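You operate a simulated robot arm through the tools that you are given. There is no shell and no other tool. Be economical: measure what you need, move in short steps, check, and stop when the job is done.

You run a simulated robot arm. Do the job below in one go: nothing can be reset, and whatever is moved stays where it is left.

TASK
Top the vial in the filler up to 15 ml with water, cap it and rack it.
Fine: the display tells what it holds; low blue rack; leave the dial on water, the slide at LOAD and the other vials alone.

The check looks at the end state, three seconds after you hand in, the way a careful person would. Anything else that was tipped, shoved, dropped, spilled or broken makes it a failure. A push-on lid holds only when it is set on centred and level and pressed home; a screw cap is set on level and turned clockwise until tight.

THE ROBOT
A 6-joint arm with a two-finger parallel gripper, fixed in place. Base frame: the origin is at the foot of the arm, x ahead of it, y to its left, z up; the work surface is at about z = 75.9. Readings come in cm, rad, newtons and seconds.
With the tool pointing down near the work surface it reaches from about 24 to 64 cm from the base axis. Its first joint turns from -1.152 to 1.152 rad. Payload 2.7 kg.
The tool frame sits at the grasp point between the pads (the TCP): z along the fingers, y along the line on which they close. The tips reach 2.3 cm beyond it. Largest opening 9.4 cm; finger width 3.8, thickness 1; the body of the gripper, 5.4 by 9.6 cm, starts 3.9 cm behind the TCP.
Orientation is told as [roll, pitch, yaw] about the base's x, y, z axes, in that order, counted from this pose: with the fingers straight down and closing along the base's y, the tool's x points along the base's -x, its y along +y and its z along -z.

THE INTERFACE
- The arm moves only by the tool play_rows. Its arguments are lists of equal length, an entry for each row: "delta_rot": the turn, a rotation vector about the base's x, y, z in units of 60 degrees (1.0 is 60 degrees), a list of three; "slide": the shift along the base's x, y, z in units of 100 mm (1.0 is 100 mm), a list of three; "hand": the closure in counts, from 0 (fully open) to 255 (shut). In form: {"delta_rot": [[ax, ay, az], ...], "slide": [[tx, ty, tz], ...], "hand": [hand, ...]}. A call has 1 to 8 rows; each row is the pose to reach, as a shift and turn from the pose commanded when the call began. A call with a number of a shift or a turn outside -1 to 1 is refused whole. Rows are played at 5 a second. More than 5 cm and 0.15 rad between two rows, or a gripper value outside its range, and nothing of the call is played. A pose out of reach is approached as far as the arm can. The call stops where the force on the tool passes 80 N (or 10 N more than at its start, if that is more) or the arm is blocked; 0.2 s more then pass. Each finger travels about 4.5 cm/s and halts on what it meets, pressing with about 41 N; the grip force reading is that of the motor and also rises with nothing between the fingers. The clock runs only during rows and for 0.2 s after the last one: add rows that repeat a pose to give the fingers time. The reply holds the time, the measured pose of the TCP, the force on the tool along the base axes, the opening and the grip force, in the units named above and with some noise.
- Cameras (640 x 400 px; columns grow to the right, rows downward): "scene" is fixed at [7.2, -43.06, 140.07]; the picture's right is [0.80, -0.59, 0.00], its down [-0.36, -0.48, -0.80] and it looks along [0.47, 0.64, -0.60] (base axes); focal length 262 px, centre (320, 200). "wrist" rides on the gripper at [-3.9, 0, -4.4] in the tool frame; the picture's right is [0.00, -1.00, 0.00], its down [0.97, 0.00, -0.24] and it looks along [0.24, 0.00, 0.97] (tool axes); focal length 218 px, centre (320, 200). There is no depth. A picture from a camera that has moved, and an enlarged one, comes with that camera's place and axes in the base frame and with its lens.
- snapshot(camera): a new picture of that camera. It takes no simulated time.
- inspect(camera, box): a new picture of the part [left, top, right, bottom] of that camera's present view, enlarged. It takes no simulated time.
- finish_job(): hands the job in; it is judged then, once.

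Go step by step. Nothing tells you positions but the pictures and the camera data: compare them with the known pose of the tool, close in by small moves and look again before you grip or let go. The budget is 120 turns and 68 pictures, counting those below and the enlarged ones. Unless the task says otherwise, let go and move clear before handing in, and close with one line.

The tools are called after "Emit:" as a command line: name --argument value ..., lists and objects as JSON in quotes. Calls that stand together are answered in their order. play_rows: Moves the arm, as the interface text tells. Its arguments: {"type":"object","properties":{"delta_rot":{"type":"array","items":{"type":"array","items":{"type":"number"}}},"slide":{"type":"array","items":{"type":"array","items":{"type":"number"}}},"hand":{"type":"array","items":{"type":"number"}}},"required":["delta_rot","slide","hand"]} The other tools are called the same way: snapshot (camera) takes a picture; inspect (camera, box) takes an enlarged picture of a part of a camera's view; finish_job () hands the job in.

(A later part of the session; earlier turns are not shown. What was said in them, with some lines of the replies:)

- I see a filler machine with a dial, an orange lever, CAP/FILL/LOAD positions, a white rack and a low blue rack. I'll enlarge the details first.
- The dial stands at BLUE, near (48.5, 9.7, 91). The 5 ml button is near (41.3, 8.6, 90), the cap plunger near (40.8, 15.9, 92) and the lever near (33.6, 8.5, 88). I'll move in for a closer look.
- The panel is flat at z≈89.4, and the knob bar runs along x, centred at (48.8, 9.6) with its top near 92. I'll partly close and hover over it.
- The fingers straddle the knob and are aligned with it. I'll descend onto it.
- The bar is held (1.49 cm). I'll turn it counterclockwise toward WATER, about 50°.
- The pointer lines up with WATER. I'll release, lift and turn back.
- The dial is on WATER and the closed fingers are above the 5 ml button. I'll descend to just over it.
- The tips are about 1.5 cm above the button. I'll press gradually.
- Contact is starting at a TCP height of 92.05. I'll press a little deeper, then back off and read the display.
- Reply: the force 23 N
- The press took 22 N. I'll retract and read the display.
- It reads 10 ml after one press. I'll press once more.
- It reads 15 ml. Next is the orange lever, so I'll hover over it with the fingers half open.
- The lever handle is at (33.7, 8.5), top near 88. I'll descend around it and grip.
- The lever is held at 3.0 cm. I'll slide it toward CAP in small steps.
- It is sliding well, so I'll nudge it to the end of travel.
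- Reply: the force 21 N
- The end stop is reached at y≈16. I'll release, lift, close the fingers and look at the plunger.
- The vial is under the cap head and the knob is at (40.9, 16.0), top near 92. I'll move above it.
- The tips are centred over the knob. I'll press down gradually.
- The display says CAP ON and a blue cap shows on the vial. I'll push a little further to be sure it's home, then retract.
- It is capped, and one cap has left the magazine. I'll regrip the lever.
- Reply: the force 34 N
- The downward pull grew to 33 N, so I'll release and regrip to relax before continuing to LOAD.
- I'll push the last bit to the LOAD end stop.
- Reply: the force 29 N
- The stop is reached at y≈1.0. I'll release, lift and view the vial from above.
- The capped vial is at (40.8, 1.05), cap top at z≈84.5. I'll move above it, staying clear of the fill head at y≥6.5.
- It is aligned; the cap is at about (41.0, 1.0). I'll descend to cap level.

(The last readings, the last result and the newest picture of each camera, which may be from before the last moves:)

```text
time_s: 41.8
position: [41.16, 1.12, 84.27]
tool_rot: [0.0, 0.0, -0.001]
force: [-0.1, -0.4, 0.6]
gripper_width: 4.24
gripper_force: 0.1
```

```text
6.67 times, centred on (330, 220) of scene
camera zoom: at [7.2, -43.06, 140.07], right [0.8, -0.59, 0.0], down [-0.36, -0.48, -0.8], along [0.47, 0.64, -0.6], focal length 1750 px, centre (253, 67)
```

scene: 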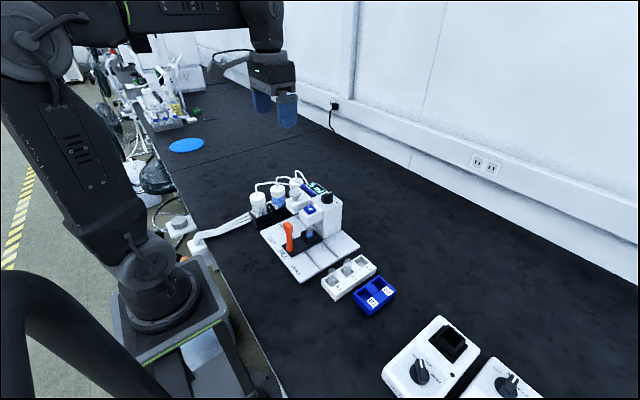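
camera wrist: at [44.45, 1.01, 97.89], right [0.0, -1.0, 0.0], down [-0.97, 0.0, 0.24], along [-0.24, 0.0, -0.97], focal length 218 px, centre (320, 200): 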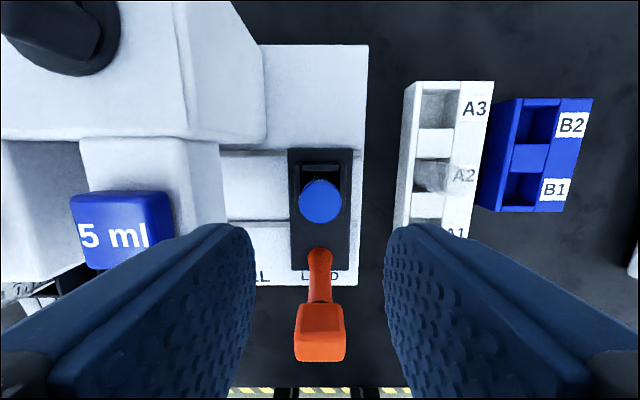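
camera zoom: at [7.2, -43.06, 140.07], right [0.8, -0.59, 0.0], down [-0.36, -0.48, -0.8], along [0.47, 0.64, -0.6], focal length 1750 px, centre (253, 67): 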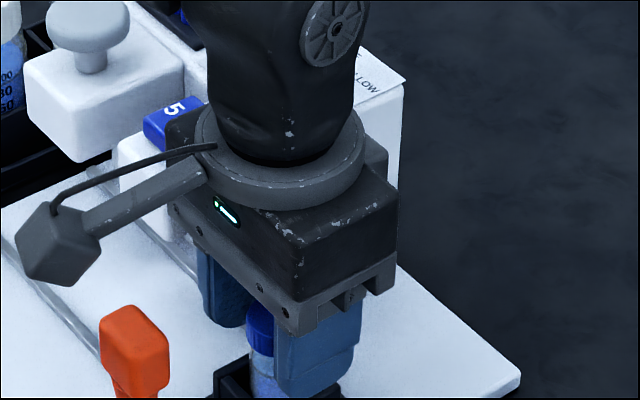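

The vial is centred between the fingers. I'll close and lift a little.

Emit:
play_rows --delta_rot '[[0, 0, 0], [0, 0, 0], [0, 0, 0], [0, 0, 0], [0, 0, 0], [0, 0, 0], [0, 0, 0]]' --slide '[[0, 0, 0], [0, 0, 0], [0, 0, 0], [0, 0, 0.1], [0, 0, 0.2], [0, 0, 0.3], [0, 0, 0.3]]' --hand '[255, 255, 255, 255, 255, 255, 255]'

Emit:
inspect --camera "scene" --box '[270, 170, 390, 260]'

```text
time_s: 43.4
position: [41.08, 1.02, 87.3]
tool_rot: [-0.002, 0.0, 0.0]
force: [-0.7, 0.4, -0.8]
gripper_width: 2.35
gripper_force: 41.3
```

```text
4.44 times, centred on (330, 215) of scene
camera zoom: at [7.2, -43.06, 140.07], right [0.8, -0.59, 0.0], down [-0.36, -0.48, -0.8], along [0.47, 0.64, -0.6], focal length 1167 px, centre (276, 133)
```

zoom: 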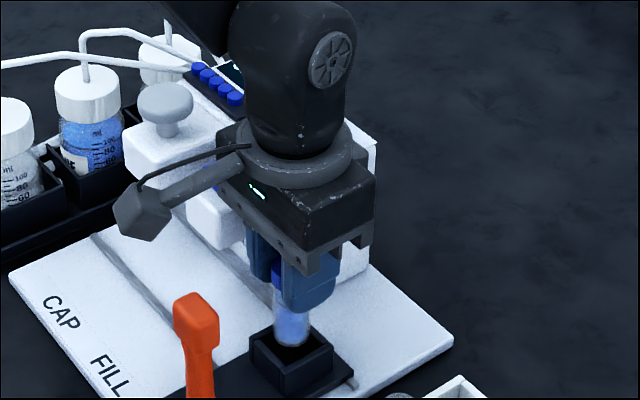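

The vial is held and its bottom sits about 7.3 cm below the TCP. I'll lift it high, then carry it toward the blue rack.

Emit:
play_rows --delta_rot '[[0, 0, 0], [0, 0, 0], [0, 0, 0], [0, 0, 0], [0, 0, 0], [0, 0, 0], [0, 0, 0]]' --slide '[[0, 0, 0.3], [0, 0, 0.6], [0, 0, 0.9], [0, -0.3, 0.9], [0, -0.6, 0.9], [0, -0.9, 0.9], [0, -0.9, 0.9]]' --hand '[255, 255, 255, 255, 255, 255, 255]'

Emit:
snapshot --camera "wrist"

```text
time_s: 45.0
position: [41.01, -8.0, 96.34]
tool_rot: [0.001, 0.0, 0.002]
force: [0.2, -0.5, -0.6]
gripper_width: 2.38
gripper_force: 41.1
```

```text
27 pictures are left
camera wrist: at [44.77, -8.0, 100.79], right [0.0, -1.0, 0.0], down [-0.97, 0.0, 0.24], along [-0.24, 0.0, -0.97], focal length 218 px, centre (320, 200)
```

wrist: 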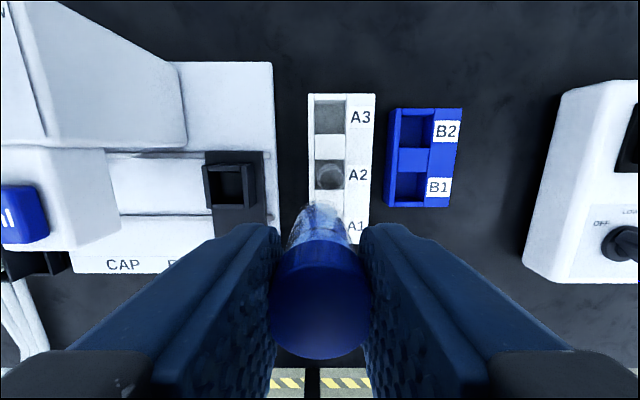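

The rack rim is at z≈78.3, and the B1 opening is centred near (40.55, -17.7). I'll hover over it.

Emit:
play_rows --delta_rot '[[0, 0, 0], [0, 0, 0], [0, 0, 0], [0, 0, 0], [0, 0, 0], [0, 0, 0]]' --slide '[[-0.01, -0.3, 0], [-0.03, -0.6, 0], [-0.05, -0.9, 0], [-0.05, -0.97, -0.3], [-0.05, -0.97, -0.6], [-0.05, -0.97, -0.6]]' --hand '[255, 255, 255, 255, 255, 255]'

Emit:
snapshot --camera "wrist"

Emit:
inspect --camera "scene" --box '[310, 220, 430, 320]'

```text
time_s: 46.4
position: [40.5, -17.61, 90.28]
tool_rot: [-0.001, 0.0, 0.002]
force: [0.3, -0.3, -0.6]
gripper_width: 2.37
gripper_force: 41.4
```

```text
26 pictures are left
camera wrist: at [44.28, -17.66, 94.75], right [0.0, -1.0, 0.0], down [-0.97, 0.0, 0.24], along [-0.24, 0.0, -0.97], focal length 218 px, centre (320, 200)
```

wrist: 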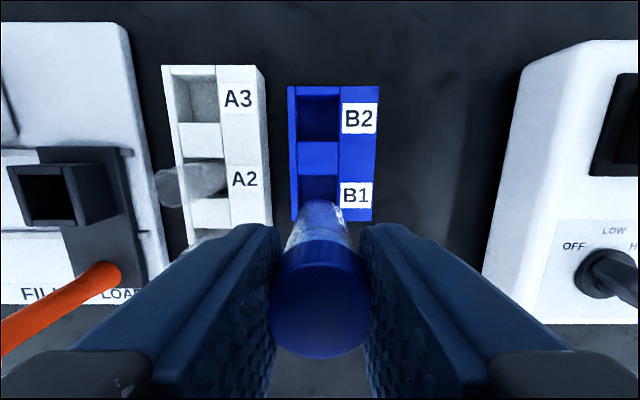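

```text
4.00 times, centred on (370, 270) of scene
camera zoom: at [7.2, -43.06, 140.07], right [0.8, -0.59, 0.0], down [-0.36, -0.48, -0.8], along [0.47, 0.64, -0.6], focal length 1050 px, centre (120, -80)
```

zoom: 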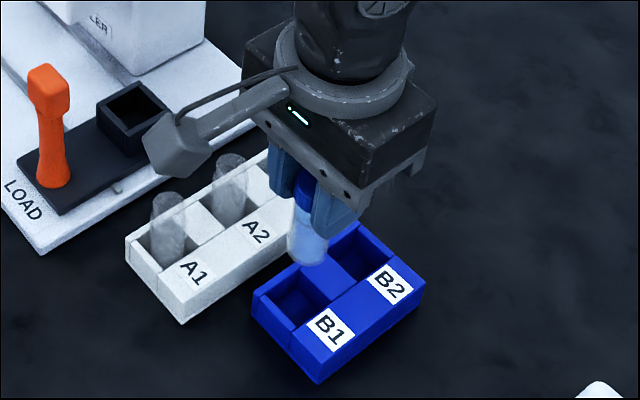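

The vial is over B1 within a millimetre or two. I'll descend to just above the rim and check.

Emit:
play_rows --delta_rot '[[0, 0, 0], [0, 0, 0], [0, 0, 0], [0, 0, 0]]' --slide '[[0.005, 0, -0.15], [0.005, 0, -0.3], [0.005, 0, -0.42], [0.005, 0, -0.42]]' --hand '[255, 255, 255, 255]'

Emit:
inspect --camera "wrist" --box '[220, 60, 420, 220]'

Emit:
inspect --camera "scene" --box '[340, 250, 420, 320]'

```text
time_s: 47.4
position: [40.55, -17.65, 86.09]
tool_rot: [0.0, 0.0, 0.0]
force: [-0.6, -0.4, 0.2]
gripper_width: 2.36
gripper_force: 41.0
```

```text
2.50 times, centred on (320, 140) of wrist
camera zoom: at [44.39, -17.64, 90.61], right [0.0, -1.0, 0.0], down [-0.97, 0.0, 0.24], along [-0.24, 0.0, -0.97], focal length 546 px, centre (320, 350)
```

zoom: 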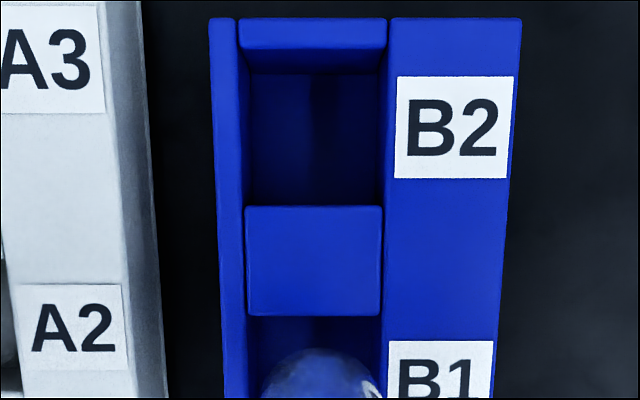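

```text
5.71 times, centred on (380, 285) of scene
camera zoom: at [7.2, -43.06, 140.07], right [0.8, -0.59, 0.0], down [-0.36, -0.48, -0.8], along [0.47, 0.64, -0.6], focal length 1500 px, centre (-23, -286)
```

zoom: 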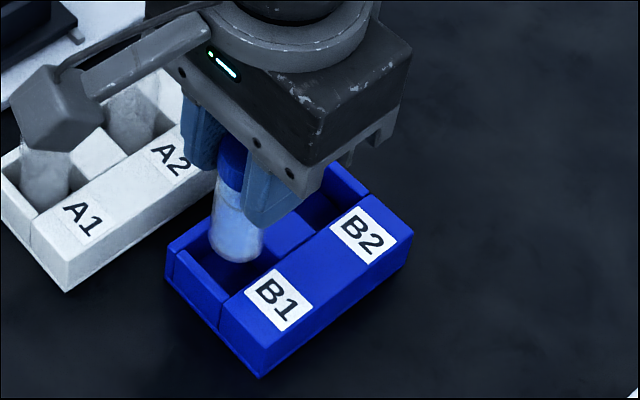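

It is slightly right of centre, so I'll shift 1 mm and lower into the hole while watching force.

Emit:
play_rows --delta_rot '[[0, 0, 0], [0, 0, 0], [0, 0, 0], [0, 0, 0], [0, 0, 0], [0, 0, 0]]' --slide '[[0, 0.01, 0], [0, 0.01, -0.05], [0, 0.01, -0.1], [0, 0.01, -0.14], [0, 0.01, -0.18], [0, 0.01, -0.18]]' --hand '[255, 255, 255, 255, 255, 255]'

Emit:
inspect --camera "scene" --box '[340, 250, 420, 320]'

```text
time_s: 48.8
position: [40.64, -17.6, 84.23]
tool_rot: [0.0, -0.001, 0.0]
force: [0.1, -0.5, -0.9]
gripper_width: 2.35
gripper_force: 41.0
```

```text
5.71 times, centred on (380, 285) of scene
camera zoom: at [7.2, -43.06, 140.07], right [0.8, -0.59, 0.0], down [-0.36, -0.48, -0.8], along [0.47, 0.64, -0.6], focal length 1500 px, centre (-23, -286)
```

zoom: 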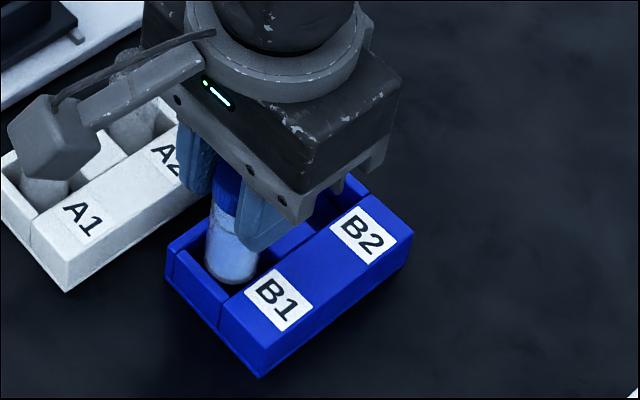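

It is inside the hole with no contact yet. I'll lower a little more in tiny steps.

Emit:
play_rows --delta_rot '[[0, 0, 0], [0, 0, 0], [0, 0, 0]]' --slide '[[0, 0, -0.015], [0, 0, -0.03], [0, 0, -0.03]]' --hand '[255, 255, 255]'

```text
time_s: 49.6
position: [40.63, -17.59, 83.95]
tool_rot: [-0.001, 0.001, 0.001]
force: [0.8, 1.0, -0.6]
gripper_width: 2.38
gripper_force: 41.0
```

Emit:
play_rows --delta_rot '[[0, 0, 0], [0, 0, 0], [0, 0, 0]]' --slide '[[0, 0, -0.01], [0, 0, -0.02], [0, 0, -0.02]]' --hand '[255, 255, 255]'

```text
time_s: 50.4
position: [40.62, -17.65, 83.8]
tool_rot: [-0.001, -0.001, 0.0]
force: [1.5, 0.2, -0.1]
gripper_width: 2.37
gripper_force: 40.8
```

No contact yet, so I'll continue gently.

Emit:
play_rows --delta_rot '[[0, 0, 0], [0, 0, 0], [0, 0, 0]]' --slide '[[0, 0, -0.01], [0, 0, -0.02], [0, 0, -0.02]]' --hand '[255, 255, 255]'

Emit:
inspect --camera "scene" --box '[350, 260, 400, 310]'

```text
time_s: 51.2
position: [40.63, -17.52, 83.59]
tool_rot: [-0.001, 0.001, -0.001]
force: [0.0, 0.0, -0.8]
gripper_width: 2.35
gripper_force: 40.6
```

```text
8.00 times, centred on (375, 285) of scene
camera zoom: at [7.2, -43.06, 140.07], right [0.8, -0.59, 0.0], down [-0.36, -0.48, -0.8], along [0.47, 0.64, -0.6], focal length 2100 px, centre (-120, -480)
```

zoom: 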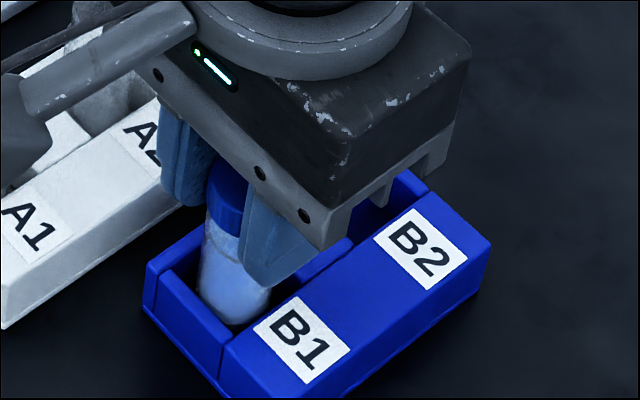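

Emit:
play_rows --delta_rot '[[0, 0, 0], [0, 0, 0], [0, 0, 0]]' --slide '[[0, 0, -0.01], [0, 0, -0.02], [0, 0, -0.02]]' --hand '[255, 255, 255]'

```text
time_s: 52.0
position: [40.71, -17.48, 83.38]
tool_rot: [0.0, -0.001, 0.0]
force: [0.5, 0.3, 0.2]
gripper_width: 2.37
gripper_force: 41.2
```

Emit:
play_rows --delta_rot '[[0, 0, 0], [0, 0, 0], [0, 0, 0]]' --slide '[[0, 0, -0.01], [0, 0, -0.02], [0, 0, -0.02]]' --hand '[255, 255, 255]'

```text
time_s: 52.8
position: [40.52, -17.63, 83.11]
tool_rot: [0.0, 0.0, 0.0]
force: [-0.5, 0.3, -0.7]
gripper_width: 2.38
gripper_force: 40.9
```

Emit:
play_rows --delta_rot '[[0, 0, 0], [0, 0, 0], [0, 0, 0]]' --slide '[[0, 0, -0.01], [0, 0, -0.02], [0, 0, -0.02]]' --hand '[255, 255, 255]'

Emit:
inspect --camera "scene" --box '[350, 260, 400, 310]'

Emit:
inspect --camera "wrist" --box '[250, 120, 390, 260]'

```text
time_s: 53.6
position: [40.62, -17.61, 82.96]
tool_rot: [0.002, -0.001, 0.0]
force: [0.3, 0.7, 0.1]
gripper_width: 2.37
gripper_force: 41.1
```

```text
8.00 times, centred on (375, 285) of scene
camera zoom: at [7.2, -43.06, 140.07], right [0.8, -0.59, 0.0], down [-0.36, -0.48, -0.8], along [0.47, 0.64, -0.6], focal length 2100 px, centre (-120, -480)
```

zoom: 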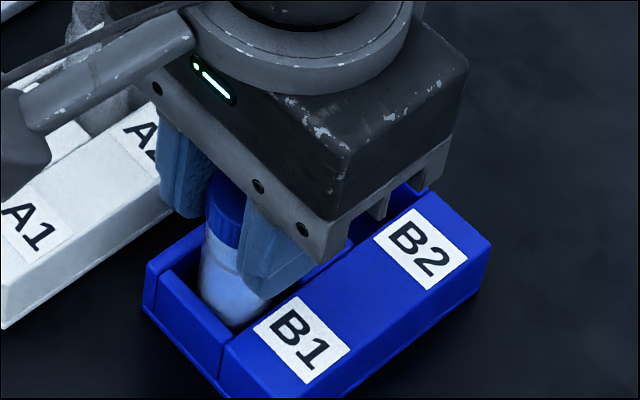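

```text
2.86 times, centred on (320, 190) of wrist
camera zoom: at [44.39, -17.59, 87.47], right [0.0, -1.0, 0.0], down [-0.97, 0.0, 0.24], along [-0.24, 0.0, -0.97], focal length 624 px, centre (320, 229)
```

zoom: 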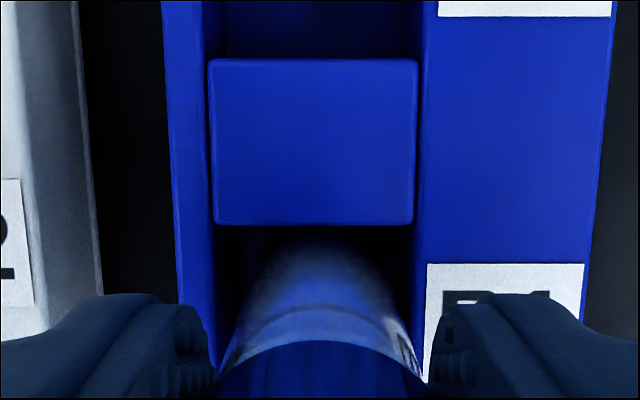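

It is centred with no force yet. I'll continue down.

Emit:
play_rows --delta_rot '[[0, 0, 0], [0, 0, 0], [0, 0, 0]]' --slide '[[0, 0, -0.01], [0, 0, -0.02], [0, 0, -0.02]]' --hand '[255, 255, 255]'

```text
time_s: 54.4
position: [40.6, -17.5, 82.81]
tool_rot: [0.001, 0.001, -0.001]
force: [-0.1, 0.6, -0.3]
gripper_width: 2.4
gripper_force: 41.4
```

Emit:
play_rows --delta_rot '[[0, 0, 0], [0, 0, 0], [0, 0, 0]]' --slide '[[0, 0, -0.01], [0, 0, -0.02], [0, 0, -0.02]]' --hand '[255, 255, 255]'

```text
time_s: 55.2
position: [40.69, -17.48, 82.56]
tool_rot: [0.0, -0.002, 0.0]
force: [0.5, 1.0, -0.9]
gripper_width: 2.38
gripper_force: 41.1
```

Emit:
play_rows --delta_rot '[[0, 0, 0], [0, 0, 0], [0, 0, 0]]' --slide '[[0, 0, -0.01], [0, 0, -0.02], [0, 0, -0.02]]' --hand '[255, 255, 255]'

Emit:
inspect --camera "scene" --box '[350, 260, 400, 310]'

```text
time_s: 56.0
position: [40.6, -17.53, 82.49]
tool_rot: [-0.001, 0.0, 0.0]
force: [-3.8, -1.5, 15.3]
gripper_width: 2.38
gripper_force: 41.1
```

```text
8.00 times, centred on (375, 285) of scene
camera zoom: at [7.17, -43.05, 140.07], right [0.8, -0.59, 0.0], down [-0.36, -0.48, -0.8], along [0.47, 0.64, -0.6], focal length 2100 px, centre (-120, -480)
```

zoom: 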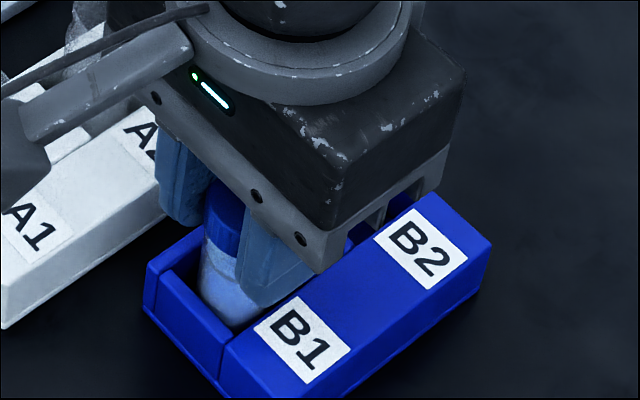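

Contact at 15 N means the vial is seated. I'll ease off, open and retreat straight up.

Emit:
play_rows --delta_rot '[[0, 0, 0], [0, 0, 0], [0, 0, 0], [0, 0, 0], [0, 0, 0], [0, 0, 0], [0, 0, 0], [0, 0, 0]]' --slide '[[0, 0, 0.01], [0, 0, 0.01], [0, 0, 0.01], [0, 0, 0.01], [0, 0, 0.15], [0, 0, 0.4], [0, 0, 0.7], [0, 0, 1.0]]' --hand '[140, 140, 140, 140, 140, 140, 140, 140]'

Emit:
play_rows --delta_rot '[[0, 0, 0], [0, 0, 0], [0, 0, 0], [0, 0, 0], [0, 0, 0]]' --slide '[[0, 0, 0.3], [0, 0, 0.6], [-0.1, 0.3, 0.9], [-0.3, 0.6, 0.9], [-0.5, 0.8, 0.9]]' --hand '[140, 140, 140, 140, 140]'

Emit:
inspect --camera "scene" --box '[240, 160, 410, 320]'

Emit:
inspect --camera "scene" --box '[350, 260, 400, 310]'

Emit:
snapshot --camera "wrist"

```text
time_s: 57.8
position: [40.57, -17.63, 92.4]
tool_rot: [-0.001, 0.0, 0.001]
force: [-0.2, -0.1, 0.3]
gripper_width: 4.25
gripper_force: 0.0
```

```text
time_s: 59.0
position: [35.53, -9.44, 101.28]
tool_rot: [0.001, 0.0, -0.003]
force: [0.0, 0.5, -0.2]
gripper_width: 4.27
gripper_force: 0.1
```

```text
2.50 times, centred on (325, 240) of scene
camera zoom: at [7.2, -43.06, 140.07], right [0.8, -0.59, 0.0], down [-0.36, -0.48, -0.8], along [0.47, 0.64, -0.6], focal length 656 px, centre (308, 100)
```

zoom: 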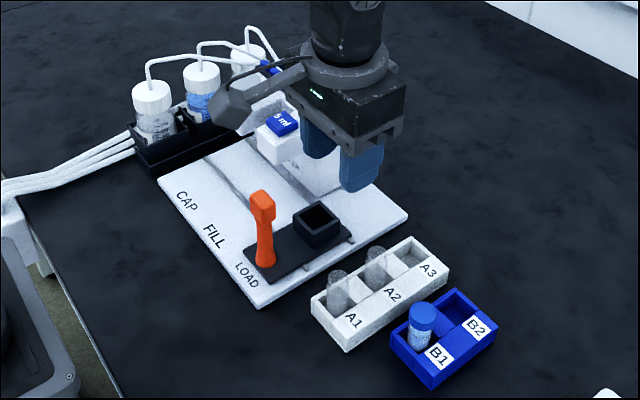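

```text
8.00 times, centred on (375, 285) of scene
camera zoom: at [7.2, -43.06, 140.07], right [0.8, -0.59, 0.0], down [-0.36, -0.48, -0.8], along [0.47, 0.64, -0.6], focal length 2100 px, centre (-120, -480)
```

zoom: 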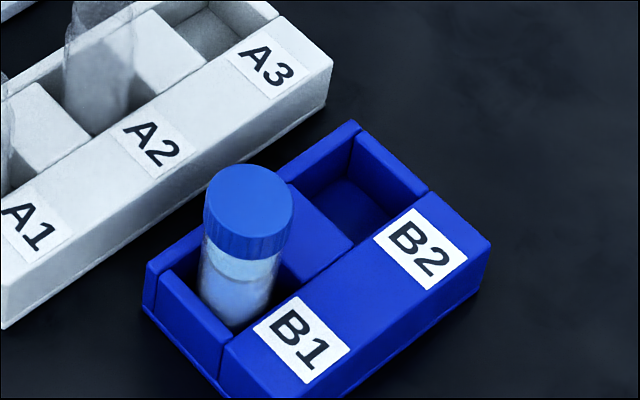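

```text
15 pictures are left
camera wrist: at [39.33, -9.48, 105.75], right [0.0, -1.0, 0.0], down [-0.97, 0.0, 0.24], along [-0.24, 0.0, -0.97], focal length 218 px, centre (320, 200)
```

wrist: 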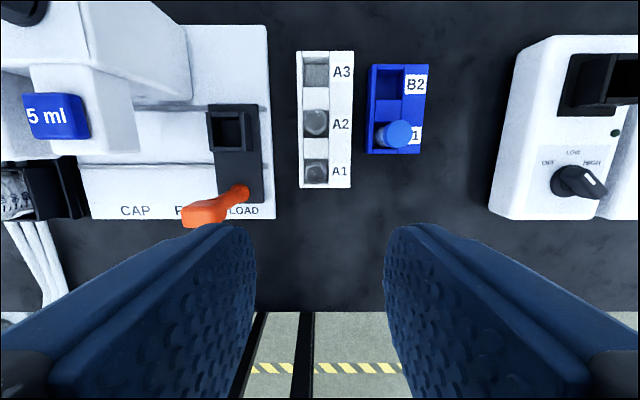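

The capped vial stands upright in B1, the slide is at LOAD and the dial was left on WATER. The other vials are untouched and the arm is clear, so I'm handing in.

Emit:
finish_job

```text
The job is handed in.
```

The vial was topped up from 5 to 15 ml with water, capped (the display showed CAP ON) and set in slot B1 of the low blue rack; I left the dial on WATER and the slide at LOAD, and did not touch the other vials.
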